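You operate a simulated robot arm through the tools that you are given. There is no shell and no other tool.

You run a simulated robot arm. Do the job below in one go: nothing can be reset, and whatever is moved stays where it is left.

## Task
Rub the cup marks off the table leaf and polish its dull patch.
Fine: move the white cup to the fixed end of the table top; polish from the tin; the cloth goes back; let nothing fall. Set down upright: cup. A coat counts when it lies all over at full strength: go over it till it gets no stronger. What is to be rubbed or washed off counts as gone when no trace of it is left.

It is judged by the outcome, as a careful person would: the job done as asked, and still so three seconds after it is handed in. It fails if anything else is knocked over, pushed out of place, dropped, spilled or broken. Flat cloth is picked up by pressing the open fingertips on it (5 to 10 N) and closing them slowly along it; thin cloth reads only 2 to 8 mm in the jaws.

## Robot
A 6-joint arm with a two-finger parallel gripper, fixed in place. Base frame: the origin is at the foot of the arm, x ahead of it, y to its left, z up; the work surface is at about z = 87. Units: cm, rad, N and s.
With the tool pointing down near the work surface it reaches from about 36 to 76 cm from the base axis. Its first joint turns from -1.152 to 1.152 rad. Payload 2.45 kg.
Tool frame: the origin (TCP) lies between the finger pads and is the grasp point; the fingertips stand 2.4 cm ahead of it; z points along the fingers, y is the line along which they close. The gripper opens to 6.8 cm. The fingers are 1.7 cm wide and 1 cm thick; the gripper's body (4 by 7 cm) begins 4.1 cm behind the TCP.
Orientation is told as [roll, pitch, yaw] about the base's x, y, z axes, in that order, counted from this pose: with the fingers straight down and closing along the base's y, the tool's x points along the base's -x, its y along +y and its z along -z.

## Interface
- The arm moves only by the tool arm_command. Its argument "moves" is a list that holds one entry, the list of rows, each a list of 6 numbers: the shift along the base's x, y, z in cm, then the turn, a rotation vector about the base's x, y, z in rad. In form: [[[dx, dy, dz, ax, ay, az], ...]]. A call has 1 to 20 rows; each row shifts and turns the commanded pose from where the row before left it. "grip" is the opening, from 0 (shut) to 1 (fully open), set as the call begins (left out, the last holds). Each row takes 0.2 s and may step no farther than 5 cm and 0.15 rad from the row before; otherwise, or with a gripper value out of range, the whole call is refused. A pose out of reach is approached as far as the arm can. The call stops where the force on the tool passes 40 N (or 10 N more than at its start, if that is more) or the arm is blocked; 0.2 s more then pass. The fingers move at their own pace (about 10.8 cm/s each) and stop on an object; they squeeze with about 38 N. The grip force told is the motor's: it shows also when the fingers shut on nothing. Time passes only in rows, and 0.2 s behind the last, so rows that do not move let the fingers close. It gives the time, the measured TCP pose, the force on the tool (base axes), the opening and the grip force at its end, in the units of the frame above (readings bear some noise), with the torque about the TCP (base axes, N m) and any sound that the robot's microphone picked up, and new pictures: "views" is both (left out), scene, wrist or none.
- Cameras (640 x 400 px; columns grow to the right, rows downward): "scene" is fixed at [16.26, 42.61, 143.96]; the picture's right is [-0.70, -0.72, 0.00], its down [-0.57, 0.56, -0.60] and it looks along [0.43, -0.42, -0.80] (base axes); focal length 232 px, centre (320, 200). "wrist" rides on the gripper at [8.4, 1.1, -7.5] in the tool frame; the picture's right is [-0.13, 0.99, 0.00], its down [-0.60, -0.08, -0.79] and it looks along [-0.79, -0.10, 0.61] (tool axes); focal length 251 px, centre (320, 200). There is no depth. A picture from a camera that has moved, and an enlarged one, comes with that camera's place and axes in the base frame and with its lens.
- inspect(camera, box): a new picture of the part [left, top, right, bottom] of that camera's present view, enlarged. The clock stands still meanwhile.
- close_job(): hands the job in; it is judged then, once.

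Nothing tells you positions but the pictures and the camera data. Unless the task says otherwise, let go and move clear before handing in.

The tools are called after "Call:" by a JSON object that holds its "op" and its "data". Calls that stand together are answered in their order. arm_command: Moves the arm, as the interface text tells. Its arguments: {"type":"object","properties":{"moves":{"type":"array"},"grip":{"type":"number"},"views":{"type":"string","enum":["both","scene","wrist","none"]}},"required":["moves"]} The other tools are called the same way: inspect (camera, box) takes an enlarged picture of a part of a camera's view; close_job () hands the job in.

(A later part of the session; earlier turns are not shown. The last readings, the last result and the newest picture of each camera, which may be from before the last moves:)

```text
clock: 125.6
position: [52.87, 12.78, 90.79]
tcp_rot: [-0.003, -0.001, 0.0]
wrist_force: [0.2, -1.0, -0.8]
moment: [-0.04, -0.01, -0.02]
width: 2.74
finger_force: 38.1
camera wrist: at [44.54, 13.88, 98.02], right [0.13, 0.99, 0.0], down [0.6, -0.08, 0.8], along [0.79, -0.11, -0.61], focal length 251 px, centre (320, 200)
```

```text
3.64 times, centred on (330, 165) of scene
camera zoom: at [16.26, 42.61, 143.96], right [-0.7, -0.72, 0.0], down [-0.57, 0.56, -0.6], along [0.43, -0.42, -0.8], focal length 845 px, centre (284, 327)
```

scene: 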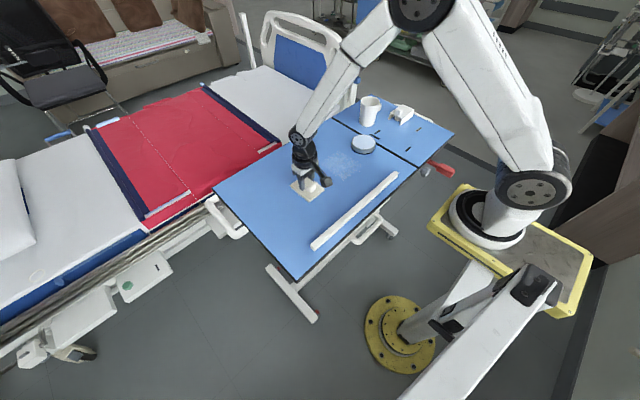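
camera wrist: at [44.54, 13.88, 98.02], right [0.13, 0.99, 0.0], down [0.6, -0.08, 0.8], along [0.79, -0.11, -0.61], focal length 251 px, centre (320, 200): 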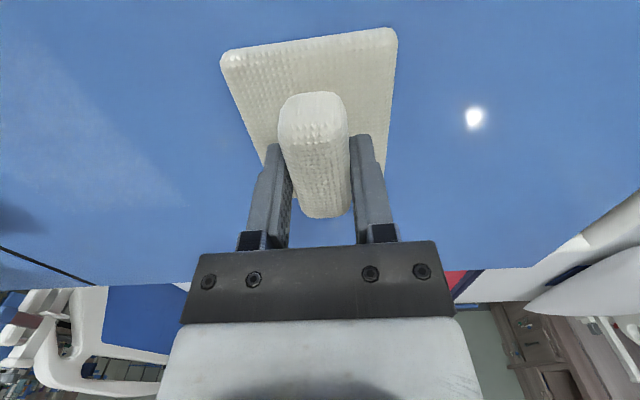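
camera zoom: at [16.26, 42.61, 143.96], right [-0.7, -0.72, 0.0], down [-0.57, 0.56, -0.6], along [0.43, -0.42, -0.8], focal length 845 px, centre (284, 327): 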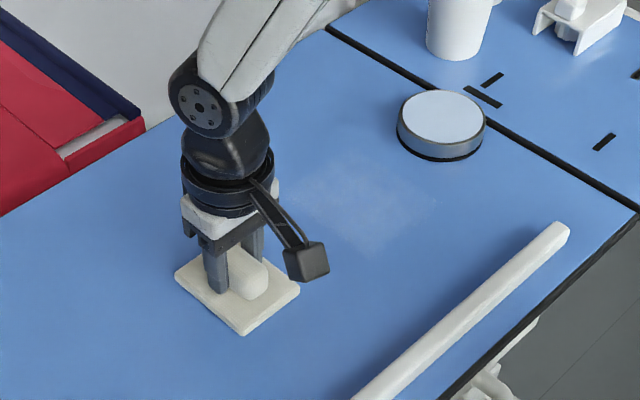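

A pale film of polish now shows between the tin and the cloth. I'll lift off and look at exactly where it took.

Call:
{"op": "arm_command", "data": {"moves": [[[0, 0, 2, 0, 0, 0], [0, 3, 3, 0, 0, 0], [0, 3, 3, 0, 0, 0], [-2, 3, 3, 0, 0, 0], [-2, 3, 3, 0, 0, 0], [0, 0, 0, 0, 0, 0]]], "views": "both"}}

Call:
{"op": "inspect", "data": {"camera": "scene", "box": [260, 110, 420, 220]}}

Call:
{"op": "inspect", "data": {"camera": "scene", "box": [300, 130, 390, 190]}}

Call:
{"op": "inspect", "data": {"camera": "wrist", "box": [0, 0, 320, 220]}}

```text
clock: 127.0
position: [48.56, 24.57, 104.71]
tcp_rot: [-0.005, 0.0, -0.003]
wrist_force: [-0.4, 0.4, -0.9]
moment: [0.06, 0.0, -0.04]
width: 2.72
finger_force: 38.5
camera wrist: at [40.14, 25.74, 111.89], right [0.13, 0.99, 0.0], down [0.6, -0.08, 0.79], along [0.79, -0.11, -0.61], focal length 251 px, centre (320, 200)
```

scene: 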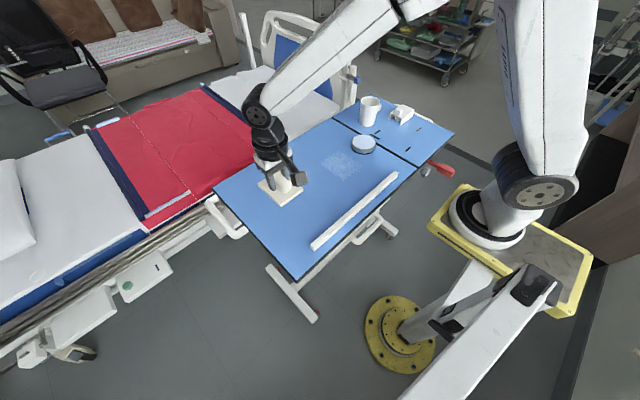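
wrist: 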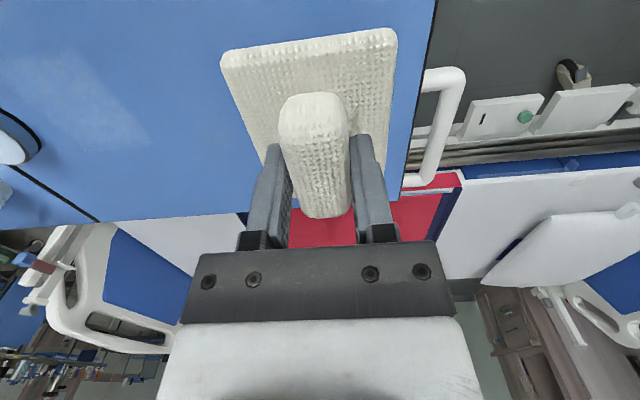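

```text
3.64 times, centred on (340, 165) of scene
camera zoom: at [16.26, 42.61, 143.96], right [-0.7, -0.72, 0.0], down [-0.57, 0.56, -0.6], along [0.43, -0.42, -0.8], focal length 845 px, centre (247, 327)
```

zoom: 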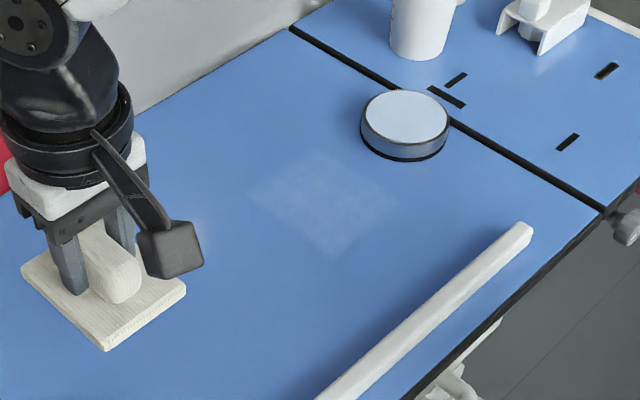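

```text
6.67 times, centred on (345, 160) of scene
camera zoom: at [16.26, 42.61, 143.96], right [-0.7, -0.72, 0.0], down [-0.57, 0.56, -0.6], along [0.43, -0.42, -0.8], focal length 1548 px, centre (153, 467)
```

zoom: 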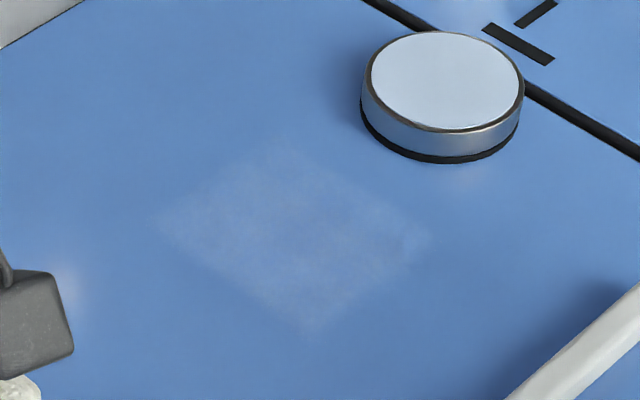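

```text
1.82 times, centred on (160, 110) of wrist
camera zoom: at [40.14, 25.74, 111.89], right [0.13, 0.99, 0.0], down [0.6, -0.08, 0.79], along [0.79, -0.11, -0.61], focal length 457 px, centre (611, 364)
```

zoom: 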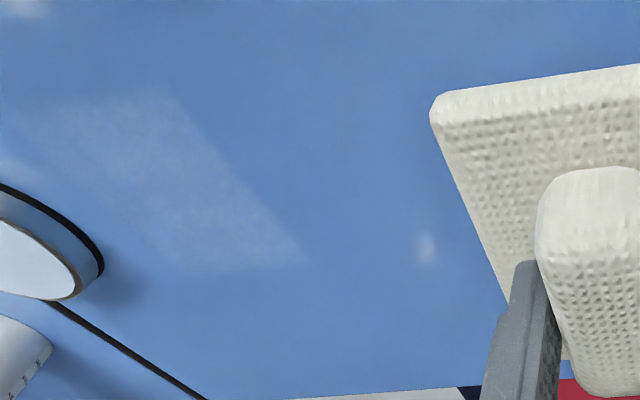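

The polish left a pale film covering roughly x 47–58, y -8 to 2 – that is larger than the cloth's first footprint there and nothing took along the rest of the stroke, so this looks like the dull patch. I'll go back and rub over it with firmer contact.

Call:
{"op": "arm_command", "data": {"moves": [[[1, -4, 0, 0, 0, 0], [1, -4, 0, 0, 0, 0], [1, -4, 0, 0, 0, 0], [1, -4, 0, 0, 0, 0], [0.1, -4, -2, 0, 0, 0], [0, -4, -3, 0, 0, 0], [0, -3.5, -3, 0, 0, 0], [0, 0, -3, 0, 0, 0], [0, 0, -2, 0, 0, 0], [0, 0, -0.6, 0, 0, 0], [0, 0, 0, 0, 0, 0]]], "views": "wrist"}}

Call:
{"op": "inspect", "data": {"camera": "scene", "box": [300, 110, 400, 190]}}

```text
clock: 129.4
position: [52.96, -2.83, 91.17]
tcp_rot: [-0.002, -0.003, -0.003]
wrist_force: [-0.2, 0.4, -0.7]
moment: [-0.01, 0.01, 0.01]
width: 2.72
finger_force: 38.1
camera wrist: at [44.57, -1.71, 98.46], right [0.13, 0.99, 0.0], down [0.6, -0.08, 0.8], along [0.79, -0.11, -0.61], focal length 251 px, centre (320, 200)
```

wrist: 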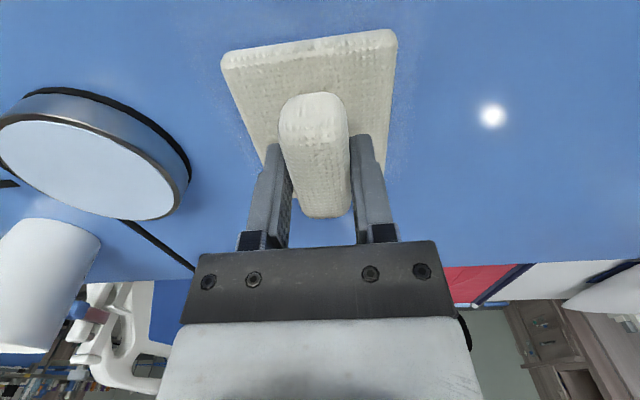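

```text
5.00 times, centred on (350, 150) of scene
camera zoom: at [16.26, 42.61, 143.96], right [-0.7, -0.72, 0.0], down [-0.57, 0.56, -0.6], along [0.43, -0.42, -0.8], focal length 1161 px, centre (170, 450)
```

zoom: 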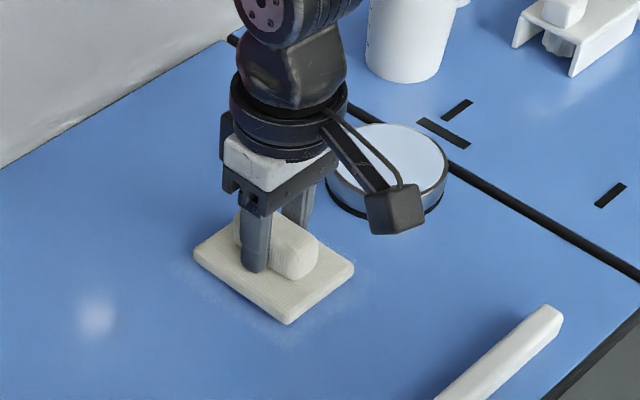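

Call:
{"op": "arm_command", "data": {"moves": [[[0, 0, -0.35, 0, 0, 0], [0, 0, -0.05, 0, 0, 0], [0, 0, 0, 0, 0, 0]]], "views": "none"}}

Call:
{"op": "arm_command", "data": {"moves": [[[0, 0, -0.08, 0, 0, 0], [0, 0, 0, 0, 0, 0]]], "views": "none"}}

Call:
{"op": "arm_command", "data": {"moves": [[[0, 0, -0.06, 0, 0, 0], [0, 0, 0, 0, 0, 0]]], "views": "none"}}

```text
clock: 130.2
position: [52.9, -2.9, 90.9]
tcp_rot: [-0.004, -0.004, -0.002]
wrist_force: [0.5, -0.9, -1.8]
moment: [-0.01, 0.04, -0.01]
width: 2.72
finger_force: 37.8
```

```text
clock: 130.8
position: [52.95, -2.79, 90.7]
tcp_rot: [-0.002, -0.003, -0.001]
wrist_force: [-1.5, -1.5, 3.8]
moment: [0.1, 0.05, 0.02]
width: 2.73
finger_force: 38.0
```

```text
clock: 131.4
position: [53.16, -2.75, 90.66]
tcp_rot: [-0.003, -0.004, -0.003]
wrist_force: [-4.7, -1.3, 20.9]
moment: [0.28, 0.43, 0.05]
width: 2.7
finger_force: 38.7
```

Call:
{"op": "arm_command", "data": {"moves": [[[1, 0, 0, 0, 0, 0], [1.3, 0, 0, 0, 0, 0], [0, -1.3, 0, 0, 0, 0], [0, -1.3, 0, 0, 0, 0], [-1.3, 0, 0, 0, 0, 0], [-1.3, 0, 0, 0, 0, 0], [-1.3, 0, 0, 0, 0, 0], [-1.3, 0, 0, 0, 0, 0], [0, 1.3, 0, 0, 0, 0], [0, 1.3, 0, 0, 0, 0], [0, 1.3, 0, 0, 0, 0], [0, 1.3, 0, 0, 0, 0], [1.3, 0, 0, 0, 0, 0], [1.3, 0, 0, 0, 0, 0], [1.3, 0, 0, 0, 0, 0], [1.3, 0, 0, 0, 0, 0], [0, 0, 0, 0, 0, 0]]], "views": "both"}}

Call:
{"op": "inspect", "data": {"camera": "scene", "box": [290, 110, 410, 200]}}

```text
clock: 134.6
position: [53.45, -0.01, 90.59]
tcp_rot: [-0.003, -0.001, -0.002]
wrist_force: [-0.1, 0.1, 8.2]
moment: [0.09, 0.31, 0.0]
width: 2.72
finger_force: 38.1
stopped in row 15: the force on the tool passed its limit at 42 N (the readings are from after the stop); the commanded pose is now the measured one
camera wrist: at [45.21, 1.07, 97.96], right [0.13, 0.99, 0.0], down [0.6, -0.08, 0.79], along [0.79, -0.11, -0.61], focal length 251 px, centre (320, 200)
```

scene: 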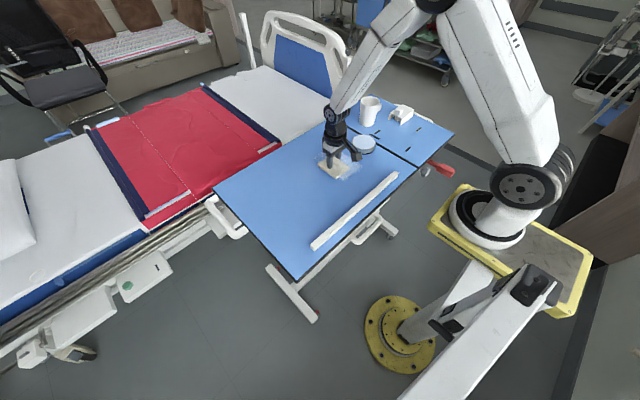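
wrist: 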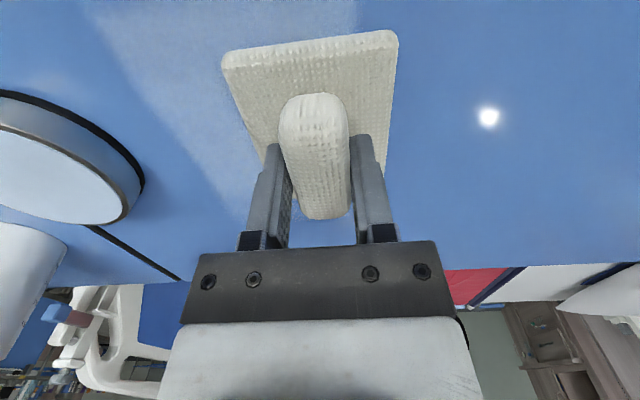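

```text
4.44 times, centred on (350, 155) of scene
camera zoom: at [16.25, 42.61, 143.96], right [-0.7, -0.72, 0.0], down [-0.57, 0.56, -0.6], along [0.43, -0.42, -0.8], focal length 1032 px, centre (187, 400)
```

zoom: 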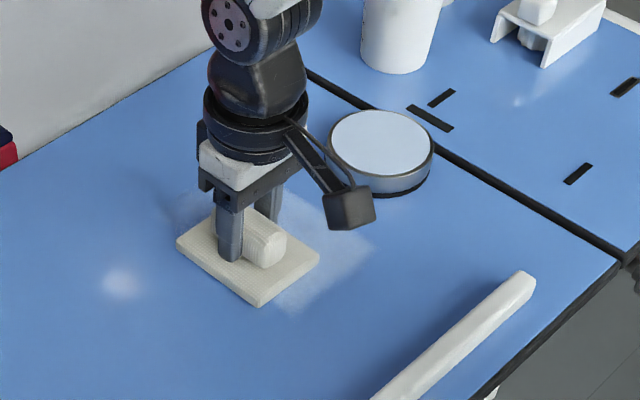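

The film strengthens only within fixed bounds: about x 47.2–58.1, y -7.6 to 2.0, centre (52.6, -2.8). That's the dull patch. I'll keep rubbing in loops that cover it edge to edge.

Call:
{"op": "arm_command", "data": {"moves": [[[0.4, -0.5, 0, 0, 0, 0], [0.6, 0, 0, 0, 0, 0], [0, -1.2, 0, 0, 0, 0], [0, -1.2, 0, 0, 0, 0], [0, -1.2, 0, 0, 0, 0], [0, -0.8, 0, 0, 0, 0], [-1.2, 0, 0, 0, 0, 0], [-1.2, 0, 0, 0, 0, 0], [-1.2, 0, 0, 0, 0, 0], [0, 1.2, 0, 0, 0, 0], [0, 1.2, 0, 0, 0, 0], [0, 1.2, 0, 0, 0, 0], [0, 0.8, 0, 0, 0, 0], [0, 0, 0, 0, 0, 0]]], "views": "wrist"}}

Call:
{"op": "inspect", "data": {"camera": "scene", "box": [290, 110, 410, 200]}}

```text
clock: 137.6
position: [50.86, -0.49, 90.55]
tcp_rot: [-0.003, 0.0, -0.002]
wrist_force: [1.8, -11.9, 26.8]
moment: [-0.09, -0.36, -0.1]
width: 2.75
finger_force: 38.2
camera wrist: at [42.54, 0.6, 97.93], right [0.13, 0.99, 0.0], down [0.6, -0.08, 0.79], along [0.79, -0.11, -0.61], focal length 251 px, centre (320, 200)
```

wrist: 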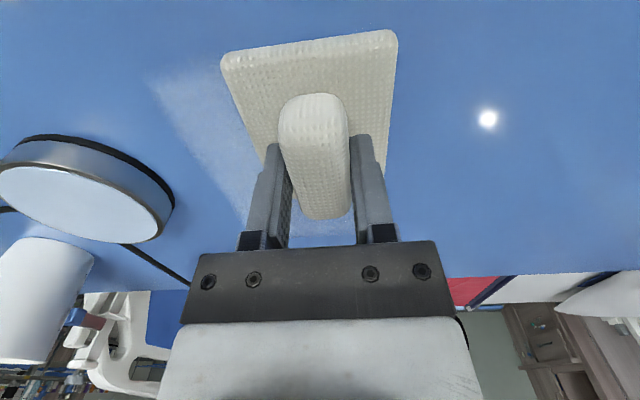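

```text
4.44 times, centred on (350, 155) of scene
camera zoom: at [16.22, 42.58, 143.98], right [-0.7, -0.72, 0.0], down [-0.57, 0.56, -0.6], along [0.43, -0.42, -0.8], focal length 1032 px, centre (187, 400)
```

zoom: 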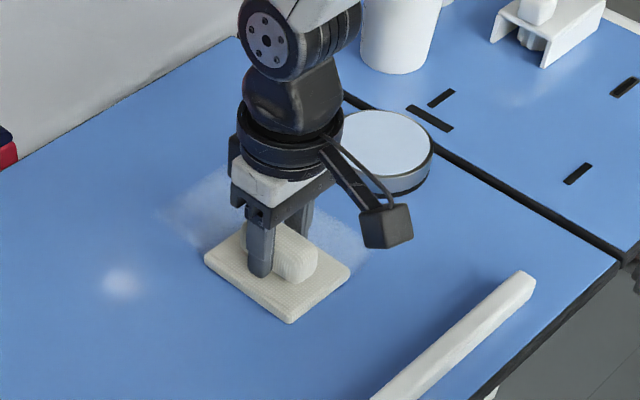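

Call:
{"op": "arm_command", "data": {"moves": [[[1.2, 0, 0, 0, 0, 0], [1.2, 0, 0, 0, 0, 0], [1.2, 0, 0, 0, 0, 0], [0.7, 0, 0, 0, 0, 0], [0, -1.1, 0, 0, 0, 0], [0, -1.1, 0, 0, 0, 0], [0, -1.1, 0, 0, 0, 0], [0, -1.1, 0, 0, 0, 0], [-1.1, 0, 0, 0, 0, 0], [-1.1, 0, 0, 0, 0, 0], [-1.1, 0, 0, 0, 0, 0], [-0.9, 0, 0, 0, 0, 0], [0, 0, 0, 0, 0, 0]]], "views": "none"}}

Call:
{"op": "arm_command", "data": {"moves": [[[0, 1.1, 0, 0, 0, 0], [0, 1.1, 0, 0, 0, 0], [1.1, 0, 0, 0, 0, 0], [1.1, 0, 0, 0, 0, 0], [1.1, 0, 0, 0, 0, 0], [1, 0, 0, 0, 0, 0], [0, 1.1, 0, 0, 0, 0], [0, 1.1, 0, 0, 0, 0], [-1.1, 0, 0, 0, 0, 0], [-1.1, 0, 0, 0, 0, 0], [-1.1, 0, 0, 0, 0, 0], [-1, 0, 0, 0, 0, 0], [0, 0, 0, 0, 0, 0]]], "views": "none"}}

Call:
{"op": "arm_command", "data": {"moves": [[[0, 0, 1, 0, 0, 0], [0, 3, 3, 0, 0, 0], [0, 4, 3, 0, 0, 0], [-1, 4, 1, 0, 0, 0], [-1, 4, 1, 0, 0, 0], [0, 3, 0, 0, 0, 0], [0, 0, 0, 0, 0, 0]]], "views": "both"}}

Call:
{"op": "inspect", "data": {"camera": "scene", "box": [290, 120, 390, 195]}}

Call:
{"op": "inspect", "data": {"camera": "wrist", "box": [0, 0, 260, 200]}}

```text
clock: 137.9
position: [51.05, -0.57, 90.6]
tcp_rot: [-0.002, 0.009, -0.003]
wrist_force: [-0.2, 0.0, 6.7]
moment: [0.14, -0.23, 0.02]
width: 2.74
finger_force: 37.7
stopped in row 1: the force on the tool passed its limit at 46 N (the readings are from after the stop); the commanded pose is now the measured one
```

```text
clock: 138.9
position: [52.86, 1.92, 90.58]
tcp_rot: [-0.004, 0.009, 0.0]
wrist_force: [-1.1, -0.9, 5.8]
moment: [0.1, -0.1, -0.03]
width: 2.72
finger_force: 37.5
stopped in row 4: the force on the tool passed its limit at 44 N (the readings are from after the stop); the commanded pose is now the measured one
```

```text
clock: 140.5
position: [50.81, 19.67, 99.55]
tcp_rot: [-0.004, 0.012, -0.001]
wrist_force: [-0.4, -0.2, -0.3]
moment: [-0.02, -0.03, -0.02]
width: 2.74
finger_force: 38.0
camera wrist: at [42.55, 20.83, 106.9], right [0.13, 0.99, -0.01], down [0.61, -0.08, 0.79], along [0.78, -0.11, -0.62], focal length 251 px, centre (320, 200)
```

scene: 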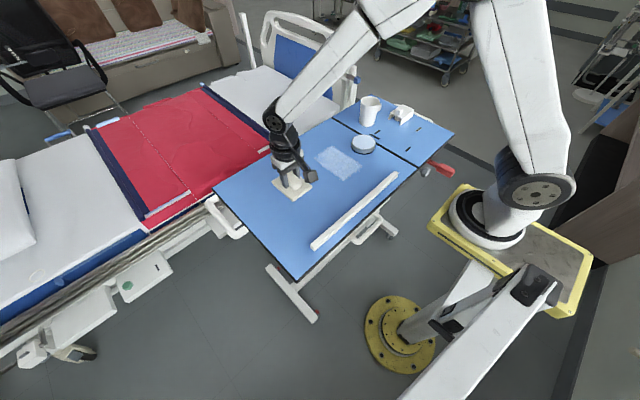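
wrist: 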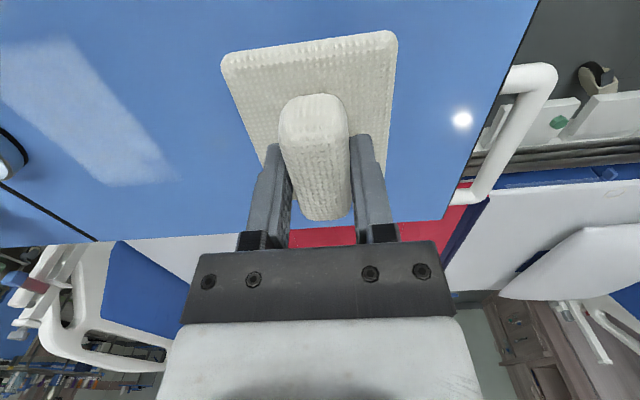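

```text
5.33 times, centred on (340, 158) of scene
camera zoom: at [16.26, 42.61, 143.96], right [-0.7, -0.72, 0.0], down [-0.57, 0.56, -0.6], along [0.43, -0.42, -0.8], focal length 1239 px, centre (213, 427)
```

zoom: 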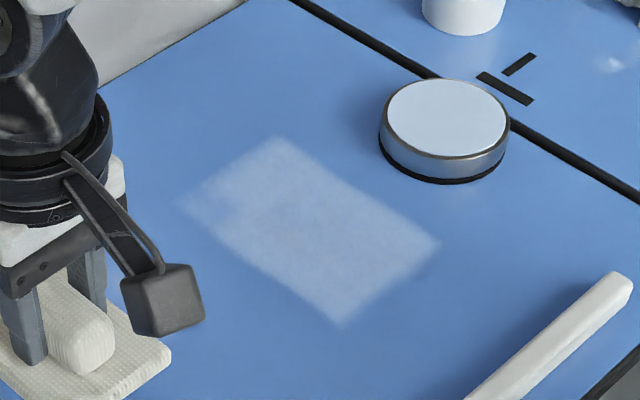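

```text
2.00 times, centred on (130, 100) of wrist
camera zoom: at [42.55, 20.83, 106.9], right [0.13, 0.99, -0.01], down [0.61, -0.08, 0.79], along [0.78, -0.11, -0.62], focal length 503 px, centre (700, 400)
```

zoom: 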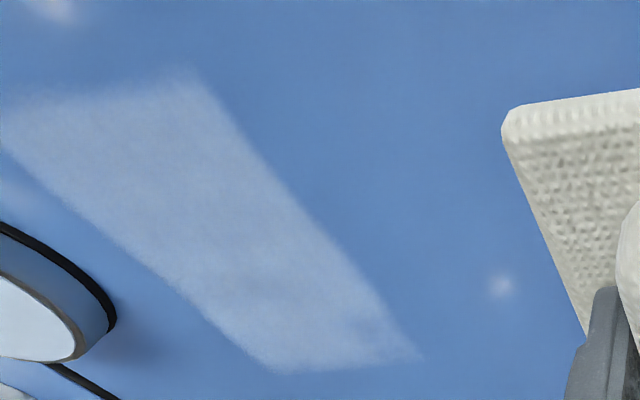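

The polished rectangle is plain now: the +y edge (about 1.7) and the near edge (x about 47.2) are crisp, but the far (x ≈ 61) and tin-side edges may only be where my strokes ended. I'll take more polish and extend those strokes.

Call:
{"op": "arm_command", "data": {"moves": [[[0.2, -3.9, 0, 0.004, -0.012, 0], [0.2, -3.9, 0, 0, 0, 0], [0.2, -3.9, 0, 0, 0, 0], [0.2, -3.9, 0, 0, 0, 0], [0.2, -3.9, 0, 0, 0, 0], [0.2, -3.9, 0, 0, 0, 0], [0.2, -3.9, 0, 0, 0, 0], [0.3, -3.9, 0, 0, 0, 0], [0.3, -3.75, 0, 0, 0, 0], [0, 0, -3, 0, 0, 0], [0, 0, -2.5, 0, 0, 0], [0, 0, -0.7, 0, 0, 0], [0, 0, 0, 0, 0, 0]]], "views": "none"}}

Call:
{"op": "arm_command", "data": {"moves": [[[0, 0, -0.2, 0, 0, 0], [0, 0, -0.08, 0, 0, 0], [0, 0, 0, 0, 0, 0]]], "views": "none"}}

```text
clock: 143.3
position: [53.16, -14.98, 93.19]
tcp_rot: [0.0, -0.002, 0.0]
wrist_force: [0.0, -0.6, -0.6]
moment: [-0.01, 0.01, -0.01]
width: 2.73
finger_force: 38.2
```

```text
clock: 144.1
position: [52.75, -15.04, 92.86]
tcp_rot: [-0.001, -0.001, 0.001]
wrist_force: [-0.4, -0.2, -0.6]
moment: [0.0, -0.06, 0.02]
width: 2.73
finger_force: 38.8
```

Call:
{"op": "arm_command", "data": {"moves": [[[0, -0.1, -0.08, 0, 0, 0], [0, 0, 0, 0, 0, 0]]], "views": "none"}}

Call:
{"op": "arm_command", "data": {"moves": [[[0, 0, -0.07, 0, 0, 0], [0, 0, 0, 0, 0, 0], [0, 0, 0, 0, 0, 0]]], "views": "none"}}

```text
clock: 144.7
position: [52.9, -15.3, 92.85]
tcp_rot: [0.0, 0.0, -0.001]
wrist_force: [0.6, -0.3, -0.8]
moment: [0.01, 0.01, -0.02]
width: 2.73
finger_force: 38.4
```

```text
clock: 145.5
position: [52.88, -15.11, 92.86]
tcp_rot: [0.0, -0.001, 0.001]
wrist_force: [0.5, 0.6, -1.2]
moment: [0.04, 0.01, -0.01]
width: 2.75
finger_force: 37.4
```

Call:
{"op": "arm_command", "data": {"moves": [[[0, 0, -0.07, 0, 0, 0], [0, 0, 0, 0, 0, 0], [0, 0, 0, 0, 0, 0]]], "views": "none"}}

Call:
{"op": "arm_command", "data": {"moves": [[[0, 0, -0.05, 0, 0, 0], [0, 0, 0, 0, 0, 0], [0, 0, 0, 0, 0, 0]]], "views": "none"}}

```text
clock: 146.3
position: [52.77, -15.09, 92.87]
tcp_rot: [0.001, -0.002, -0.001]
wrist_force: [1.2, 1.2, 5.0]
moment: [0.04, 0.15, -0.07]
width: 2.71
finger_force: 37.7
```

```text
clock: 147.1
position: [52.82, -15.24, 92.85]
tcp_rot: [0.001, -0.001, -0.002]
wrist_force: [-0.6, 1.5, 13.5]
moment: [-0.04, 0.45, -0.09]
width: 2.73
finger_force: 37.9
```

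Good press on the tin (13 N). Lifting and returning to the patch, this time starting further out in x.

Call:
{"op": "arm_command", "data": {"moves": [[[0, 0, 0, 0, 0, 0], [0, 0, 1, 0, 0, 0], [0, 0, 2.5, 0, 0, 0], [1, 4, 0, 0, 0, 0], [1.5, 4, 0, 0, 0, 0], [1.5, 3.2, 0, 0, 0, 0], [0, 0, -2.5, 0, 0, 0], [0, 0, -2.3, 0, 0, 0], [0, 0, -0.6, 0, 0, 0], [0, 0, 0, 0, 0, 0]]], "views": "both"}}

Call:
{"op": "inspect", "data": {"camera": "scene", "box": [300, 100, 420, 190]}}

```text
clock: 149.3
position: [56.65, -3.95, 90.88]
tcp_rot: [0.001, 0.0, 0.001]
wrist_force: [0.9, 0.3, -0.9]
moment: [0.03, 0.03, -0.01]
width: 2.76
finger_force: 37.6
camera wrist: at [48.44, -2.91, 98.27], right [0.13, 0.99, 0.0], down [0.6, -0.08, 0.79], along [0.79, -0.1, -0.61], focal length 251 px, centre (320, 200)
```

scene: 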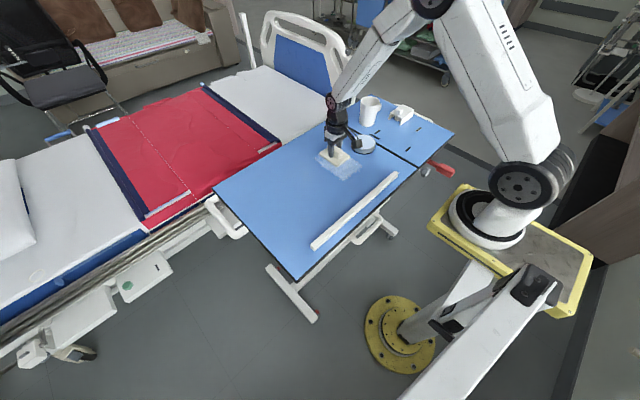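
wrist: 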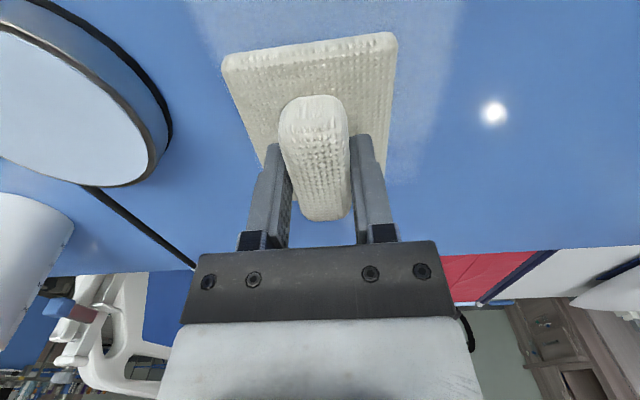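

```text
4.44 times, centred on (360, 145) of scene
camera zoom: at [16.26, 42.61, 143.96], right [-0.7, -0.72, 0.0], down [-0.57, 0.56, -0.6], along [0.43, -0.42, -0.8], focal length 1032 px, centre (142, 444)
```

zoom: 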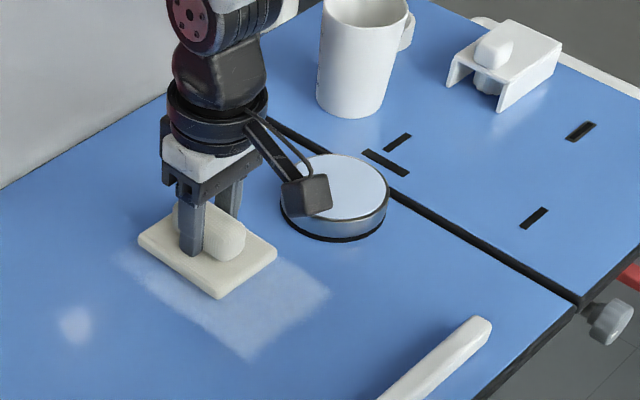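

Call:
{"op": "arm_command", "data": {"moves": [[[0, 0, -0.1, 0, 0, 0], [0, 0, -0.06, 0, 0, 0], [0, 0, 0, 0, 0, 0]]], "views": "none"}}

Call:
{"op": "arm_command", "data": {"moves": [[[0, 0, -0.06, 0, 0, 0], [0, 0, 0, 0, 0, 0]]], "views": "none"}}

```text
clock: 150.1
position: [56.77, -3.89, 90.84]
tcp_rot: [0.0, -0.002, 0.0]
wrist_force: [-0.6, 0.8, -0.8]
moment: [0.01, 0.01, -0.02]
width: 2.73
finger_force: 38.1
```

```text
clock: 150.7
position: [56.82, -3.84, 90.58]
tcp_rot: [0.0, 0.002, 0.001]
wrist_force: [0.8, 0.0, -1.1]
moment: [0.01, 0.01, 0.0]
width: 2.74
finger_force: 38.2
```

Call:
{"op": "arm_command", "data": {"moves": [[[0, 0, -0.06, 0, 0, 0], [0, 0, 0, 0, 0, 0]]], "views": "none"}}

Call:
{"op": "arm_command", "data": {"moves": [[[0, 0, -0.05, 0, 0, 0], [0, 0, 0, 0, 0, 0]]], "views": "none"}}

```text
clock: 151.3
position: [56.91, -3.89, 90.54]
tcp_rot: [0.0, 0.001, 0.0]
wrist_force: [-0.3, -1.3, 2.4]
moment: [-0.03, 0.18, 0.03]
width: 2.72
finger_force: 37.9
```

```text
clock: 151.9
position: [56.89, -3.9, 90.63]
tcp_rot: [0.0, 0.001, 0.0]
wrist_force: [-0.6, 1.3, 5.1]
moment: [0.04, 0.26, -0.05]
width: 2.74
finger_force: 37.8
```

Call:
{"op": "arm_command", "data": {"moves": [[[0, 0, -0.03, 0, 0, 0], [1.1, 0, 0, 0, 0, 0], [1.1, 0, 0, 0, 0, 0], [0, -1, 0, 0, 0, 0], [-1.2, 0, 0, 0, 0, 0], [-1.2, 0, 0, 0, 0, 0], [-1.2, 0, 0, 0, 0, 0], [-1.2, 0, 0, 0, 0, 0], [-1.2, 0, 0, 0, 0, 0], [-1.2, 0, 0, 0, 0, 0], [-1, 0, 0, 0, 0, 0], [0, 0, 0, 0, 0, 0]]], "views": "none"}}

Call:
{"op": "inspect", "data": {"camera": "scene", "box": [300, 100, 420, 190]}}

```text
clock: 154.5
position: [51.06, -4.79, 90.58]
tcp_rot: [0.0, -0.006, 0.001]
wrist_force: [9.9, 0.8, 23.2]
moment: [0.02, 0.68, -0.06]
width: 2.71
finger_force: 38.4
```

```text
4.44 times, centred on (360, 145) of scene
camera zoom: at [16.25, 42.62, 143.96], right [-0.7, -0.72, 0.0], down [-0.57, 0.56, -0.6], along [0.43, -0.42, -0.8], focal length 1032 px, centre (142, 444)
```

zoom: 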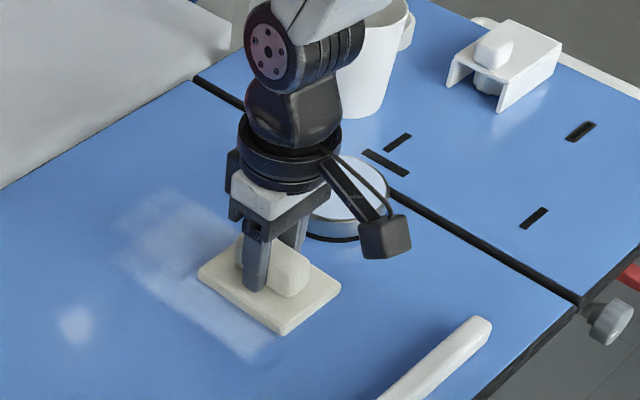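

The film now reaches to x ≈ 64 on the tin side, so the patch extends further in x than I thought. I'll stroke further out along x and watch where the film stops.

Call:
{"op": "arm_command", "data": {"moves": [[[0, 1, 0, 0, 0, 0], [0, 0.8, 0, 0, 0, 0], [1.2, 0, 0, 0, 0, 0], [1.2, 0, 0, 0, 0, 0], [1.2, 0, 0, 0, 0, 0], [1.2, 0, 0, 0, 0, 0], [1.2, 0, 0, 0, 0, 0], [1.2, 0, 0, 0, 0, 0], [1.2, 0, 0, 0, 0, 0], [1.2, 0, 0, 0, 0, 0], [1.2, 0, 0, 0, 0, 0], [1.2, 0, 0, 0, 0, 0], [0, 0, 0, 0, 0, 0]]], "views": "none"}}

Call:
{"op": "inspect", "data": {"camera": "scene", "box": [290, 90, 420, 200]}}

```text
clock: 157.3
position: [62.71, -3.09, 90.49]
tcp_rot: [-0.001, 0.0, 0.001]
wrist_force: [-3.3, 0.0, 5.8]
moment: [0.04, 0.11, 0.02]
width: 2.73
finger_force: 38.2
```

```text
3.64 times, centred on (355, 145) of scene
camera zoom: at [16.24, 42.61, 143.96], right [-0.7, -0.72, 0.0], down [-0.57, 0.56, -0.6], along [0.43, -0.42, -0.8], focal length 845 px, centre (193, 400)
```

zoom: 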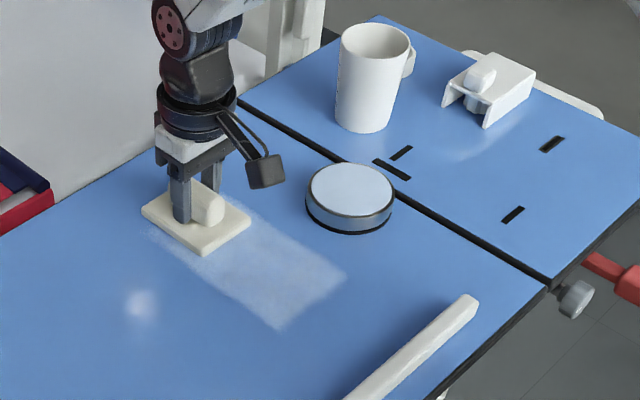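

Call:
{"op": "arm_command", "data": {"moves": [[[0, 0, 1.5, 0, 0, 0], [-1, 3, 2.5, 0, 0, 0], [-2, 4, 2, 0, 0, 0], [-2, 4, 1, 0, 0, 0], [-2, 4, 0, 0, 0, 0], [-2, 4, 0, 0, 0, 0], [-1, 3, 0, 0, 0, 0], [0, 0, 0, 0, 0, 0]]], "views": "both"}}

Call:
{"op": "inspect", "data": {"camera": "scene", "box": [290, 110, 400, 195]}}

Call:
{"op": "inspect", "data": {"camera": "wrist", "box": [0, 0, 260, 200]}}

```text
clock: 159.1
position: [52.62, 18.91, 97.71]
tcp_rot: [0.0, 0.0, 0.0]
wrist_force: [0.3, 0.7, -1.1]
moment: [-0.02, 0.0, -0.01]
width: 2.75
finger_force: 38.1
camera wrist: at [44.4, 19.88, 105.13], right [0.13, 0.99, 0.0], down [0.6, -0.08, 0.79], along [0.79, -0.1, -0.61], focal length 251 px, centre (320, 200)
```

scene: 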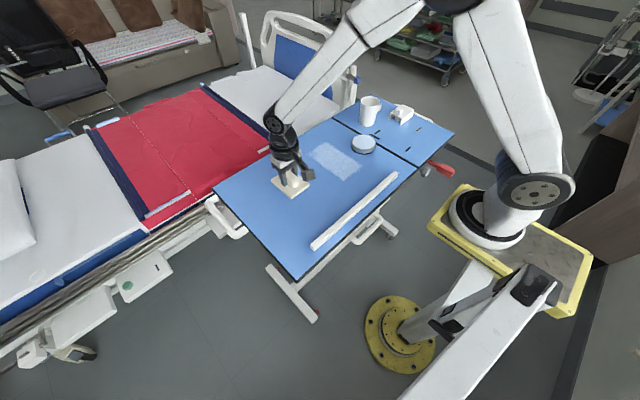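
wrist: 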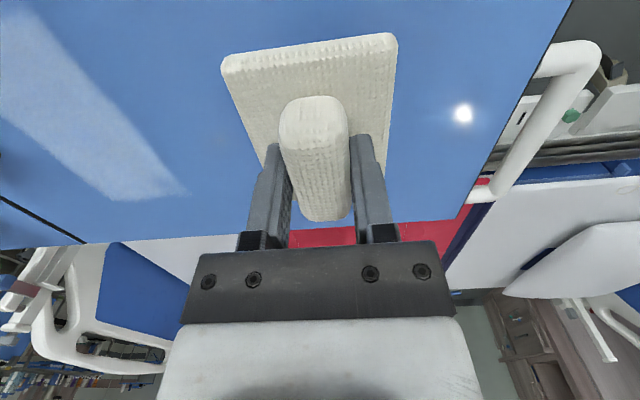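

```text
4.71 times, centred on (345, 152) of scene
camera zoom: at [16.26, 42.61, 143.96], right [-0.7, -0.72, 0.0], down [-0.57, 0.56, -0.6], along [0.43, -0.42, -0.8], focal length 1093 px, centre (202, 424)
```

zoom: 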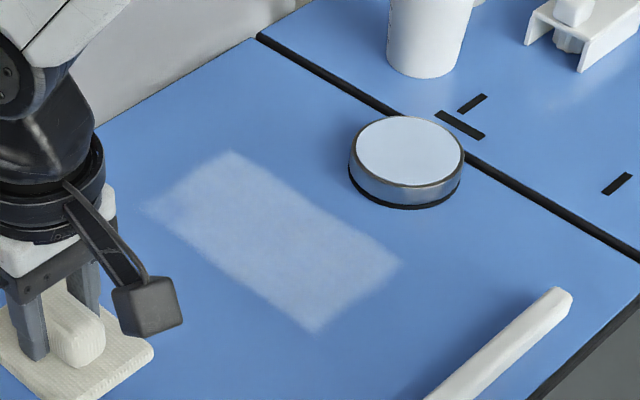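

```text
2.00 times, centred on (130, 100) of wrist
camera zoom: at [44.4, 19.88, 105.13], right [0.13, 0.99, 0.0], down [0.6, -0.08, 0.79], along [0.79, -0.1, -0.61], focal length 503 px, centre (700, 400)
```

zoom: 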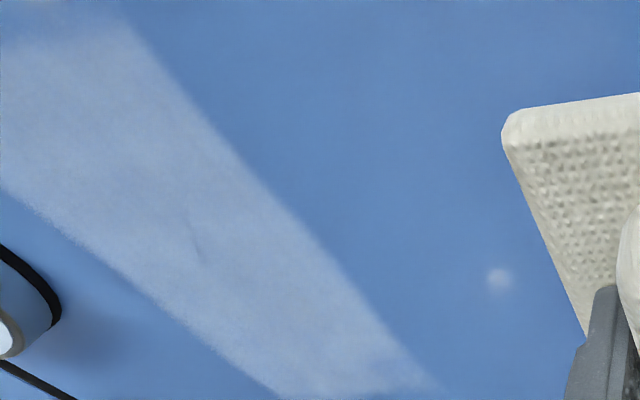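

The film now has a clear far end at x ≈ 64.8 although the cloth went past it, so the patch is about x 47–64.8, y -8 to 1.4. Now I'll go over it repeatedly with long overlapping strokes, reloading as needed.

Call:
{"op": "arm_command", "data": {"moves": [[[0, -4, 0, 0, 0, 0], [0, -4, 0, 0, 0, 0], [-0.3, -4, 0, 0, 0, 0], [-0.3, -4, 0, 0, 0, 0], [-0.5, -4, -1, 0, 0, 0], [-0.5, -3.8, -2, 0, 0, 0], [0, 0, -2.5, 0, 0, 0], [0, 0, -1.2, 0, 0, 0], [0, 0, -0.3, 0, 0, 0], [0, 0, 0, 0, 0, 0]]], "views": "none"}}

Call:
{"op": "arm_command", "data": {"moves": [[[0, 0, -0.06, 0, 0, 0], [0, 0, 0, 0, 0, 0]]], "views": "none"}}

```text
clock: 161.3
position: [51.1, -4.95, 90.51]
tcp_rot: [0.001, 0.0, 0.001]
wrist_force: [-3.2, 2.9, 9.1]
moment: [0.04, 0.1, -0.02]
width: 2.73
finger_force: 37.6
```

```text
clock: 161.9
position: [51.05, -4.86, 90.63]
tcp_rot: [-0.001, 0.0, 0.0]
wrist_force: [-8.6, 0.6, 25.3]
moment: [0.0, 0.35, 0.01]
width: 2.73
finger_force: 38.2
```

Call:
{"op": "arm_command", "data": {"moves": [[[1.25, 0, 0, 0, 0, 0], [1.25, 0, 0, 0, 0, 0], [1.25, 0, 0, 0, 0, 0], [1.25, 0, 0, 0, 0, 0], [1.25, 0, 0, 0, 0, 0], [1.25, 0, 0, 0, 0, 0], [1.25, 0, 0, 0, 0, 0], [1.25, 0, 0, 0, 0, 0], [0, 1, 0, 0, 0, 0], [0, 0.7, 0, 0, 0, 0], [-1.25, 0, 0, 0, 0, 0], [-1.25, 0, 0, 0, 0, 0], [-1.25, 0, 0, 0, 0, 0], [-1.25, 0, 0, 0, 0, 0], [-1.25, 0, 0, 0, 0, 0], [-1.25, 0, 0, 0, 0, 0], [-1.25, 0, 0, 0, 0, 0], [-1.25, 0, 0, 0, 0, 0], [0, 0, 0, 0, 0, 0]]], "views": "none"}}

Call:
{"op": "arm_command", "data": {"moves": [[[0, 1, 0, 0, 0, 0], [0, 0.7, 0, 0, 0, 0], [1.25, 0, 0, 0, 0, 0], [1.25, 0, 0, 0, 0, 0], [1.25, 0, 0, 0, 0, 0], [1.25, 0, 0, 0, 0, 0], [1.25, 0, 0, 0, 0, 0], [1.25, 0, 0, 0, 0, 0], [1.25, 0, 0, 0, 0, 0], [1.25, 0, 0, 0, 0, 0], [0, 0, 0, 0, 0, 0]]], "views": "none"}}

Call:
{"op": "inspect", "data": {"camera": "scene", "box": [290, 110, 400, 195]}}

```text
clock: 165.9
position: [51.6, -3.17, 90.68]
tcp_rot: [0.0, -0.006, 0.001]
wrist_force: [12.4, 0.8, 25.1]
moment: [0.06, -0.24, 0.02]
width: 2.73
finger_force: 38.1
```

```text
clock: 166.6
position: [51.42, -1.72, 90.58]
tcp_rot: [0.0, -0.002, -0.001]
wrist_force: [-2.8, -1.2, 9.0]
moment: [0.12, -0.33, -0.01]
width: 2.75
finger_force: 38.5
stopped in row 3: the force on the tool passed its limit at 45 N (the readings are from after the stop); the commanded pose is now the measured one
```

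```text
4.71 times, centred on (345, 152) of scene
camera zoom: at [16.23, 42.61, 143.97], right [-0.7, -0.72, 0.0], down [-0.57, 0.56, -0.6], along [0.43, -0.42, -0.8], focal length 1093 px, centre (202, 424)
```

zoom: 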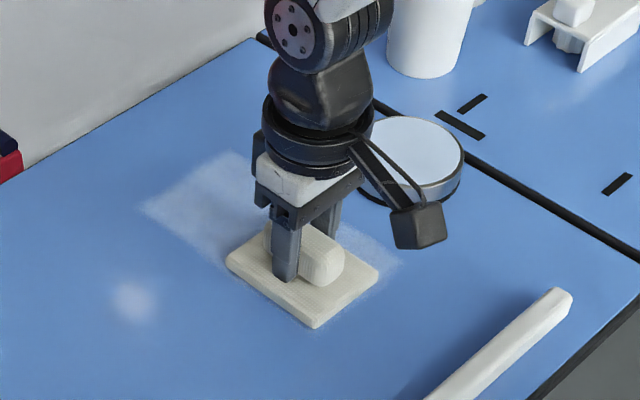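

Call:
{"op": "arm_command", "data": {"moves": [[[0.6, 0, 0, 0, 0, 0], [1.25, 0, 0, 0, 0, 0], [1.25, 0, 0, 0, 0, 0], [1.25, 0, 0, 0, 0, 0], [1.25, 0, 0, 0, 0, 0], [1.25, 0, 0, 0, 0, 0], [1.25, 0, 0, 0, 0, 0], [1.25, 0, 0, 0, 0, 0], [0, 0, 0, 0, 0, 0]]], "views": "none"}}

Call:
{"op": "arm_command", "data": {"moves": [[[-1.25, 0, 0, 0, 0, 0], [-1.25, 0, 0, 0, 0, 0], [-1.25, 0, 0, 0, 0, 0], [-1.25, 0, 0, 0, 0, 0], [-1.25, 0, 0, 0, 0, 0], [-1.25, 0, 0, 0, 0, 0], [-1.25, 0, 0, 0, 0, 0], [0, 0, 0, 0, 0, 0]]], "views": "none"}}

Call:
{"op": "inspect", "data": {"camera": "scene", "box": [290, 110, 400, 195]}}

```text
clock: 168.6
position: [60.84, -1.7, 90.53]
tcp_rot: [0.001, -0.001, -0.001]
wrist_force: [-4.0, 1.9, 10.6]
moment: [0.05, -0.11, 0.08]
width: 2.72
finger_force: 37.6
```

```text
clock: 170.4
position: [52.06, -1.59, 90.57]
tcp_rot: [-0.001, -0.004, -0.001]
wrist_force: [5.5, 1.5, 12.2]
moment: [0.1, 0.23, -0.04]
width: 2.75
finger_force: 37.8
```

```text
4.71 times, centred on (345, 152) of scene
camera zoom: at [16.25, 42.61, 143.96], right [-0.7, -0.72, 0.0], down [-0.57, 0.56, -0.6], along [0.43, -0.42, -0.8], focal length 1093 px, centre (202, 424)
```

zoom: 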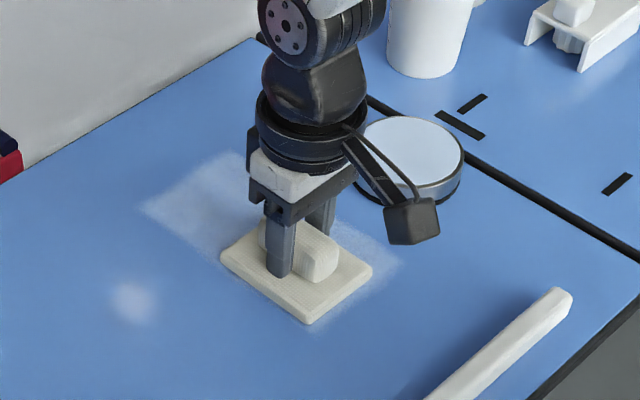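

The film isn't growing much now, so the cloth is likely spent. Reloading at the tin.

Call:
{"op": "arm_command", "data": {"moves": [[[0, 0, 1.5, 0, 0, 0], [0, 0, 4, 0.001, 0.004, 0.001], [0.3, -4, 0, 0, 0, 0], [0.3, -4, 0, 0, 0, 0], [0.2, -4, 0, 0, 0, 0], [0, -1.6, 0, 0, 0, 0], [0, 0, -2, 0, 0, 0], [0, 0, -0.9, 0, 0, 0], [0, 0, -0.25, 0, 0, 0], [0, 0, 0, 0, 0, 0]]], "views": "none"}}

Call:
{"op": "arm_command", "data": {"moves": [[[0, 0, -0.08, 0, 0, 0], [0, 0, 0, 0, 0, 0]]], "views": "none"}}

Call:
{"op": "arm_command", "data": {"moves": [[[0, 0, -0.07, 0, 0, 0], [0, 0, 0, 0, 0, 0]]], "views": "none"}}

```text
clock: 172.6
position: [52.86, -15.23, 92.85]
tcp_rot: [0.0, 0.004, -0.001]
wrist_force: [1.3, -0.4, -0.4]
moment: [-0.01, 0.0, -0.03]
width: 2.72
finger_force: 38.1
```

```text
clock: 173.2
position: [52.86, -15.03, 92.73]
tcp_rot: [-0.001, 0.003, 0.001]
wrist_force: [-0.2, -0.1, -0.2]
moment: [-0.01, -0.01, -0.03]
width: 2.72
finger_force: 38.3
```

```text
clock: 173.8
position: [52.93, -15.19, 92.67]
tcp_rot: [0.0, 0.001, 0.0]
wrist_force: [-2.5, 0.6, 10.3]
moment: [0.14, -0.29, 0.04]
width: 2.72
finger_force: 38.1
```

Call:
{"op": "arm_command", "data": {"moves": [[[0, 0, -0.03, 0, 0, 0], [0, 0, 0, 0, 0, 0], [0, 0, 0, 0, 0, 0], [0, 0, 1, 0, 0, 0], [0, 0, 2.5, 0, 0, 0], [0, 0, 0, 0, 0, 0]]], "views": "wrist"}}

Call:
{"op": "inspect", "data": {"camera": "scene", "box": [290, 90, 420, 195]}}

```text
clock: 175.2
position: [52.74, -15.24, 96.25]
tcp_rot: [0.001, 0.006, 0.0]
wrist_force: [-0.1, -0.4, -1.1]
moment: [0.0, 0.01, -0.01]
width: 2.73
finger_force: 38.0
camera wrist: at [44.38, -14.17, 103.62], right [0.13, 0.99, 0.0], down [0.61, -0.08, 0.79], along [0.78, -0.1, -0.61], focal length 251 px, centre (320, 200)
```

wrist: 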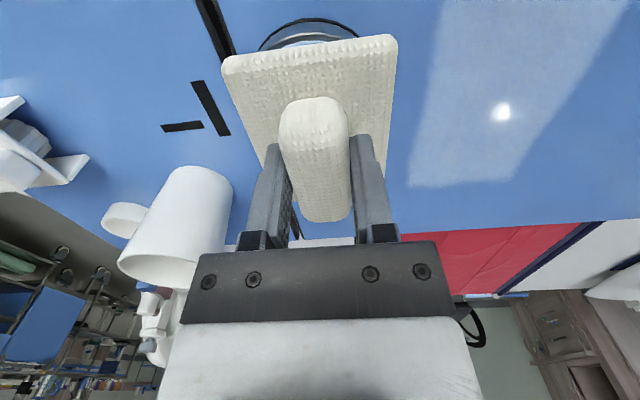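

```text
3.81 times, centred on (355, 142) of scene
camera zoom: at [16.26, 42.61, 143.96], right [-0.7, -0.72, 0.0], down [-0.57, 0.56, -0.6], along [0.43, -0.42, -0.8], focal length 885 px, centre (187, 419)
```

zoom: 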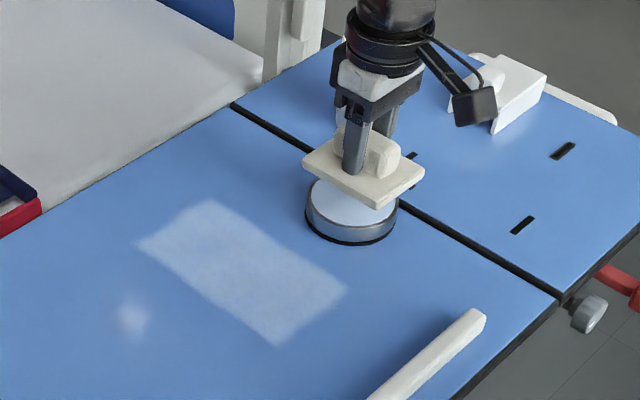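

Call:
{"op": "inspect", "data": {"camera": "scene", "box": [310, 130, 385, 190]}}

Call:
{"op": "arm_command", "data": {"moves": [[[-0.5, 4, 0, 0, -0.005, 0], [-0.7, 4, 0, 0, 0, 0], [-0.6, 2.3, -1.5, 0, 0, 0], [0, 0, -2.5, 0, 0, 0], [0, 0, -1.2, 0, 0, 0], [0, 0, -0.4, 0, 0, 0], [0, 0, 0, 0, 0, 0]]], "views": "none"}}

Call:
{"op": "arm_command", "data": {"moves": [[[0, 0, -0.06, 0, 0, 0], [0, 0, 0, 0, 0, 0]]], "views": "none"}}

```text
6.67 times, centred on (348, 160) of scene
camera zoom: at [16.26, 42.61, 143.96], right [-0.7, -0.72, 0.0], down [-0.57, 0.56, -0.6], along [0.43, -0.42, -0.8], focal length 1548 px, centre (137, 467)
```

zoom: 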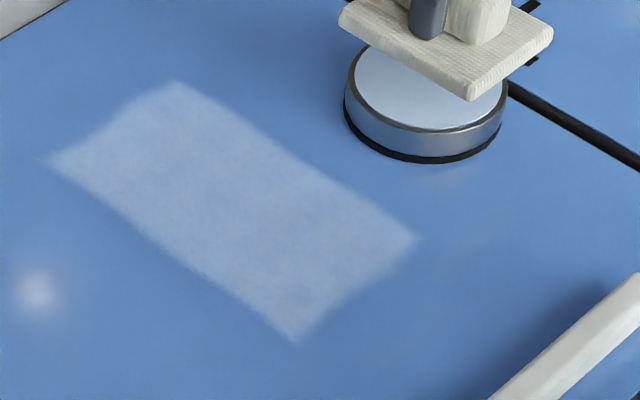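

```text
clock: 176.8
position: [51.0, -4.63, 90.56]
tcp_rot: [0.001, -0.003, -0.002]
wrist_force: [-0.5, 3.0, 9.0]
moment: [0.03, 0.43, -0.14]
width: 2.72
finger_force: 38.1
```

```text
clock: 177.4
position: [51.1, -4.77, 90.51]
tcp_rot: [0.0, -0.001, -0.001]
wrist_force: [-3.0, 4.4, 11.8]
moment: [0.02, 0.19, 0.0]
width: 2.74
finger_force: 37.8
```

The rectangle is now evenly visible. Another full pass with the fresh load.

Call:
{"op": "arm_command", "data": {"moves": [[[1.25, 0, 0, 0, 0, 0], [1.25, 0, 0, 0, 0, 0], [1.25, 0, 0, 0, 0, 0], [1.25, 0, 0, 0, 0, 0], [1.25, 0, 0, 0, 0, 0], [1.25, 0, 0, 0, 0, 0], [1.25, 0, 0, 0, 0, 0], [1.25, 0, 0, 0, 0, 0], [0, 1, 0, 0, 0, 0], [0, 0.7, 0, 0, 0, 0], [-1.25, 0, 0, 0, 0, 0], [-1.25, 0, 0, 0, 0, 0], [-1.25, 0, 0, 0, 0, 0], [-1.25, 0, 0, 0, 0, 0], [-1.25, 0, 0, 0, 0, 0], [-1.25, 0, 0, 0, 0, 0], [-1.25, 0, 0, 0, 0, 0], [-1.25, 0, 0, 0, 0, 0], [0, 0, 0, 0, 0, 0]]], "views": "none"}}

Call:
{"op": "arm_command", "data": {"moves": [[[0, 1, 0, 0, 0, 0], [0, 0.7, 0, 0, 0, 0], [0.8, 0, 0, 0, 0, 0], [1.25, 0, 0, 0, 0, 0], [1.25, 0, 0, 0, 0, 0], [1.25, 0, 0, 0, 0, 0], [1.25, 0, 0, 0, 0, 0], [1.25, 0, 0, 0, 0, 0], [1.25, 0, 0, 0, 0, 0], [1.25, 0, 0, 0, 0, 0], [0, 0, 0, 0, 0, 0]]], "views": "none"}}

```text
clock: 181.4
position: [51.56, -3.4, 90.55]
tcp_rot: [0.0, -0.013, -0.003]
wrist_force: [13.3, 2.7, 33.4]
moment: [0.09, 0.78, -0.11]
width: 2.73
finger_force: 38.3
```

```text
clock: 183.8
position: [60.62, -1.65, 90.53]
tcp_rot: [-0.001, -0.003, 0.0]
wrist_force: [-8.0, -0.9, 16.3]
moment: [-0.03, 0.35, -0.04]
width: 2.73
finger_force: 37.8
```

Call:
{"op": "arm_command", "data": {"moves": [[[-1.25, 0, 0, 0, 0, 0], [-1.25, 0, 0, 0, 0, 0], [-1.25, 0, 0, 0, 0, 0], [-1.25, 0, 0, 0, 0, 0], [-1.25, 0, 0, 0, 0, 0], [-1.25, 0, 0, 0, 0, 0], [-1.25, 0, 0, 0, 0, 0], [-1, 0, 0, 0, 0, 0], [0, 0, 0, 0, 0, 0]]], "views": "none"}}

Call:
{"op": "arm_command", "data": {"moves": [[[0, 0, 1.5, 0, 0, 0], [0, 0, 4, 0, 0.004, 0], [0.3, -4, 0, 0, 0, 0], [0.3, -4, 0, 0, 0, 0], [0.6, -4, 0, 0, 0, 0], [0, -1.6, 0, 0, 0, 0], [0, 0, 0, 0, 0, 0]]], "views": "both"}}

Call:
{"op": "inspect", "data": {"camera": "scene", "box": [310, 130, 385, 190]}}

```text
clock: 185.8
position: [50.86, -1.5, 90.48]
tcp_rot: [0.001, -0.003, -0.001]
wrist_force: [0.6, 0.0, -0.4]
moment: [-0.02, -0.01, 0.03]
width: 2.74
finger_force: 38.4
```

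```text
clock: 187.4
position: [51.99, -15.24, 96.13]
tcp_rot: [0.0, 0.004, 0.0]
wrist_force: [1.5, -0.1, -0.2]
moment: [-0.01, 0.02, -0.05]
width: 2.71
finger_force: 37.4
camera wrist: at [43.72, -14.16, 103.4], right [0.13, 0.99, 0.0], down [0.61, -0.08, 0.79], along [0.78, -0.1, -0.61], focal length 251 px, centre (320, 200)
```

scene: 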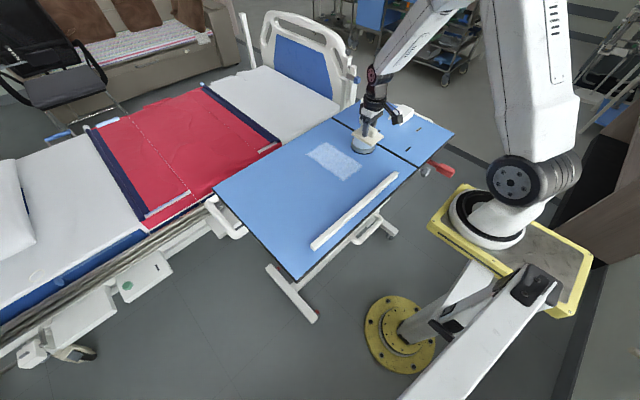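
wrist: 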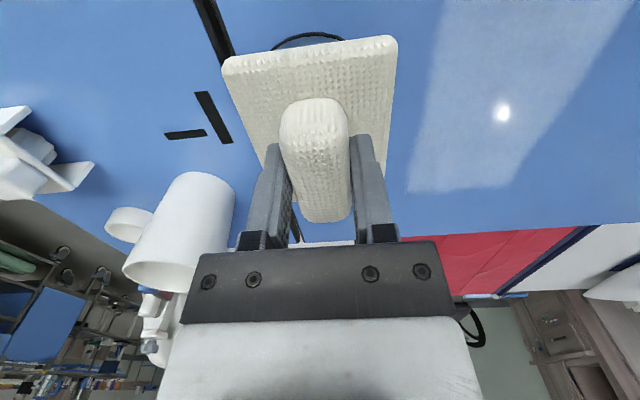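

```text
6.67 times, centred on (348, 160) of scene
camera zoom: at [16.26, 42.61, 143.96], right [-0.7, -0.72, 0.0], down [-0.57, 0.56, -0.6], along [0.43, -0.42, -0.8], focal length 1548 px, centre (137, 467)
```

zoom: 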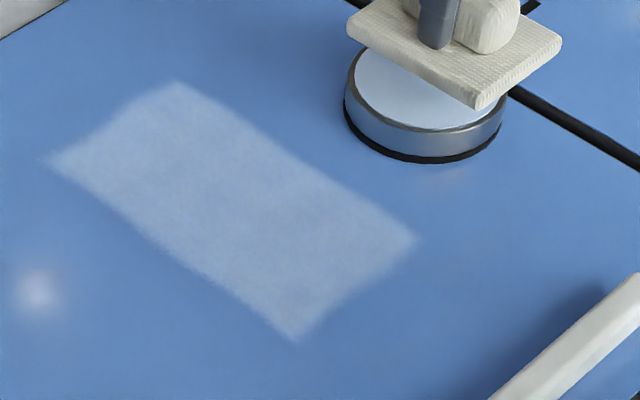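

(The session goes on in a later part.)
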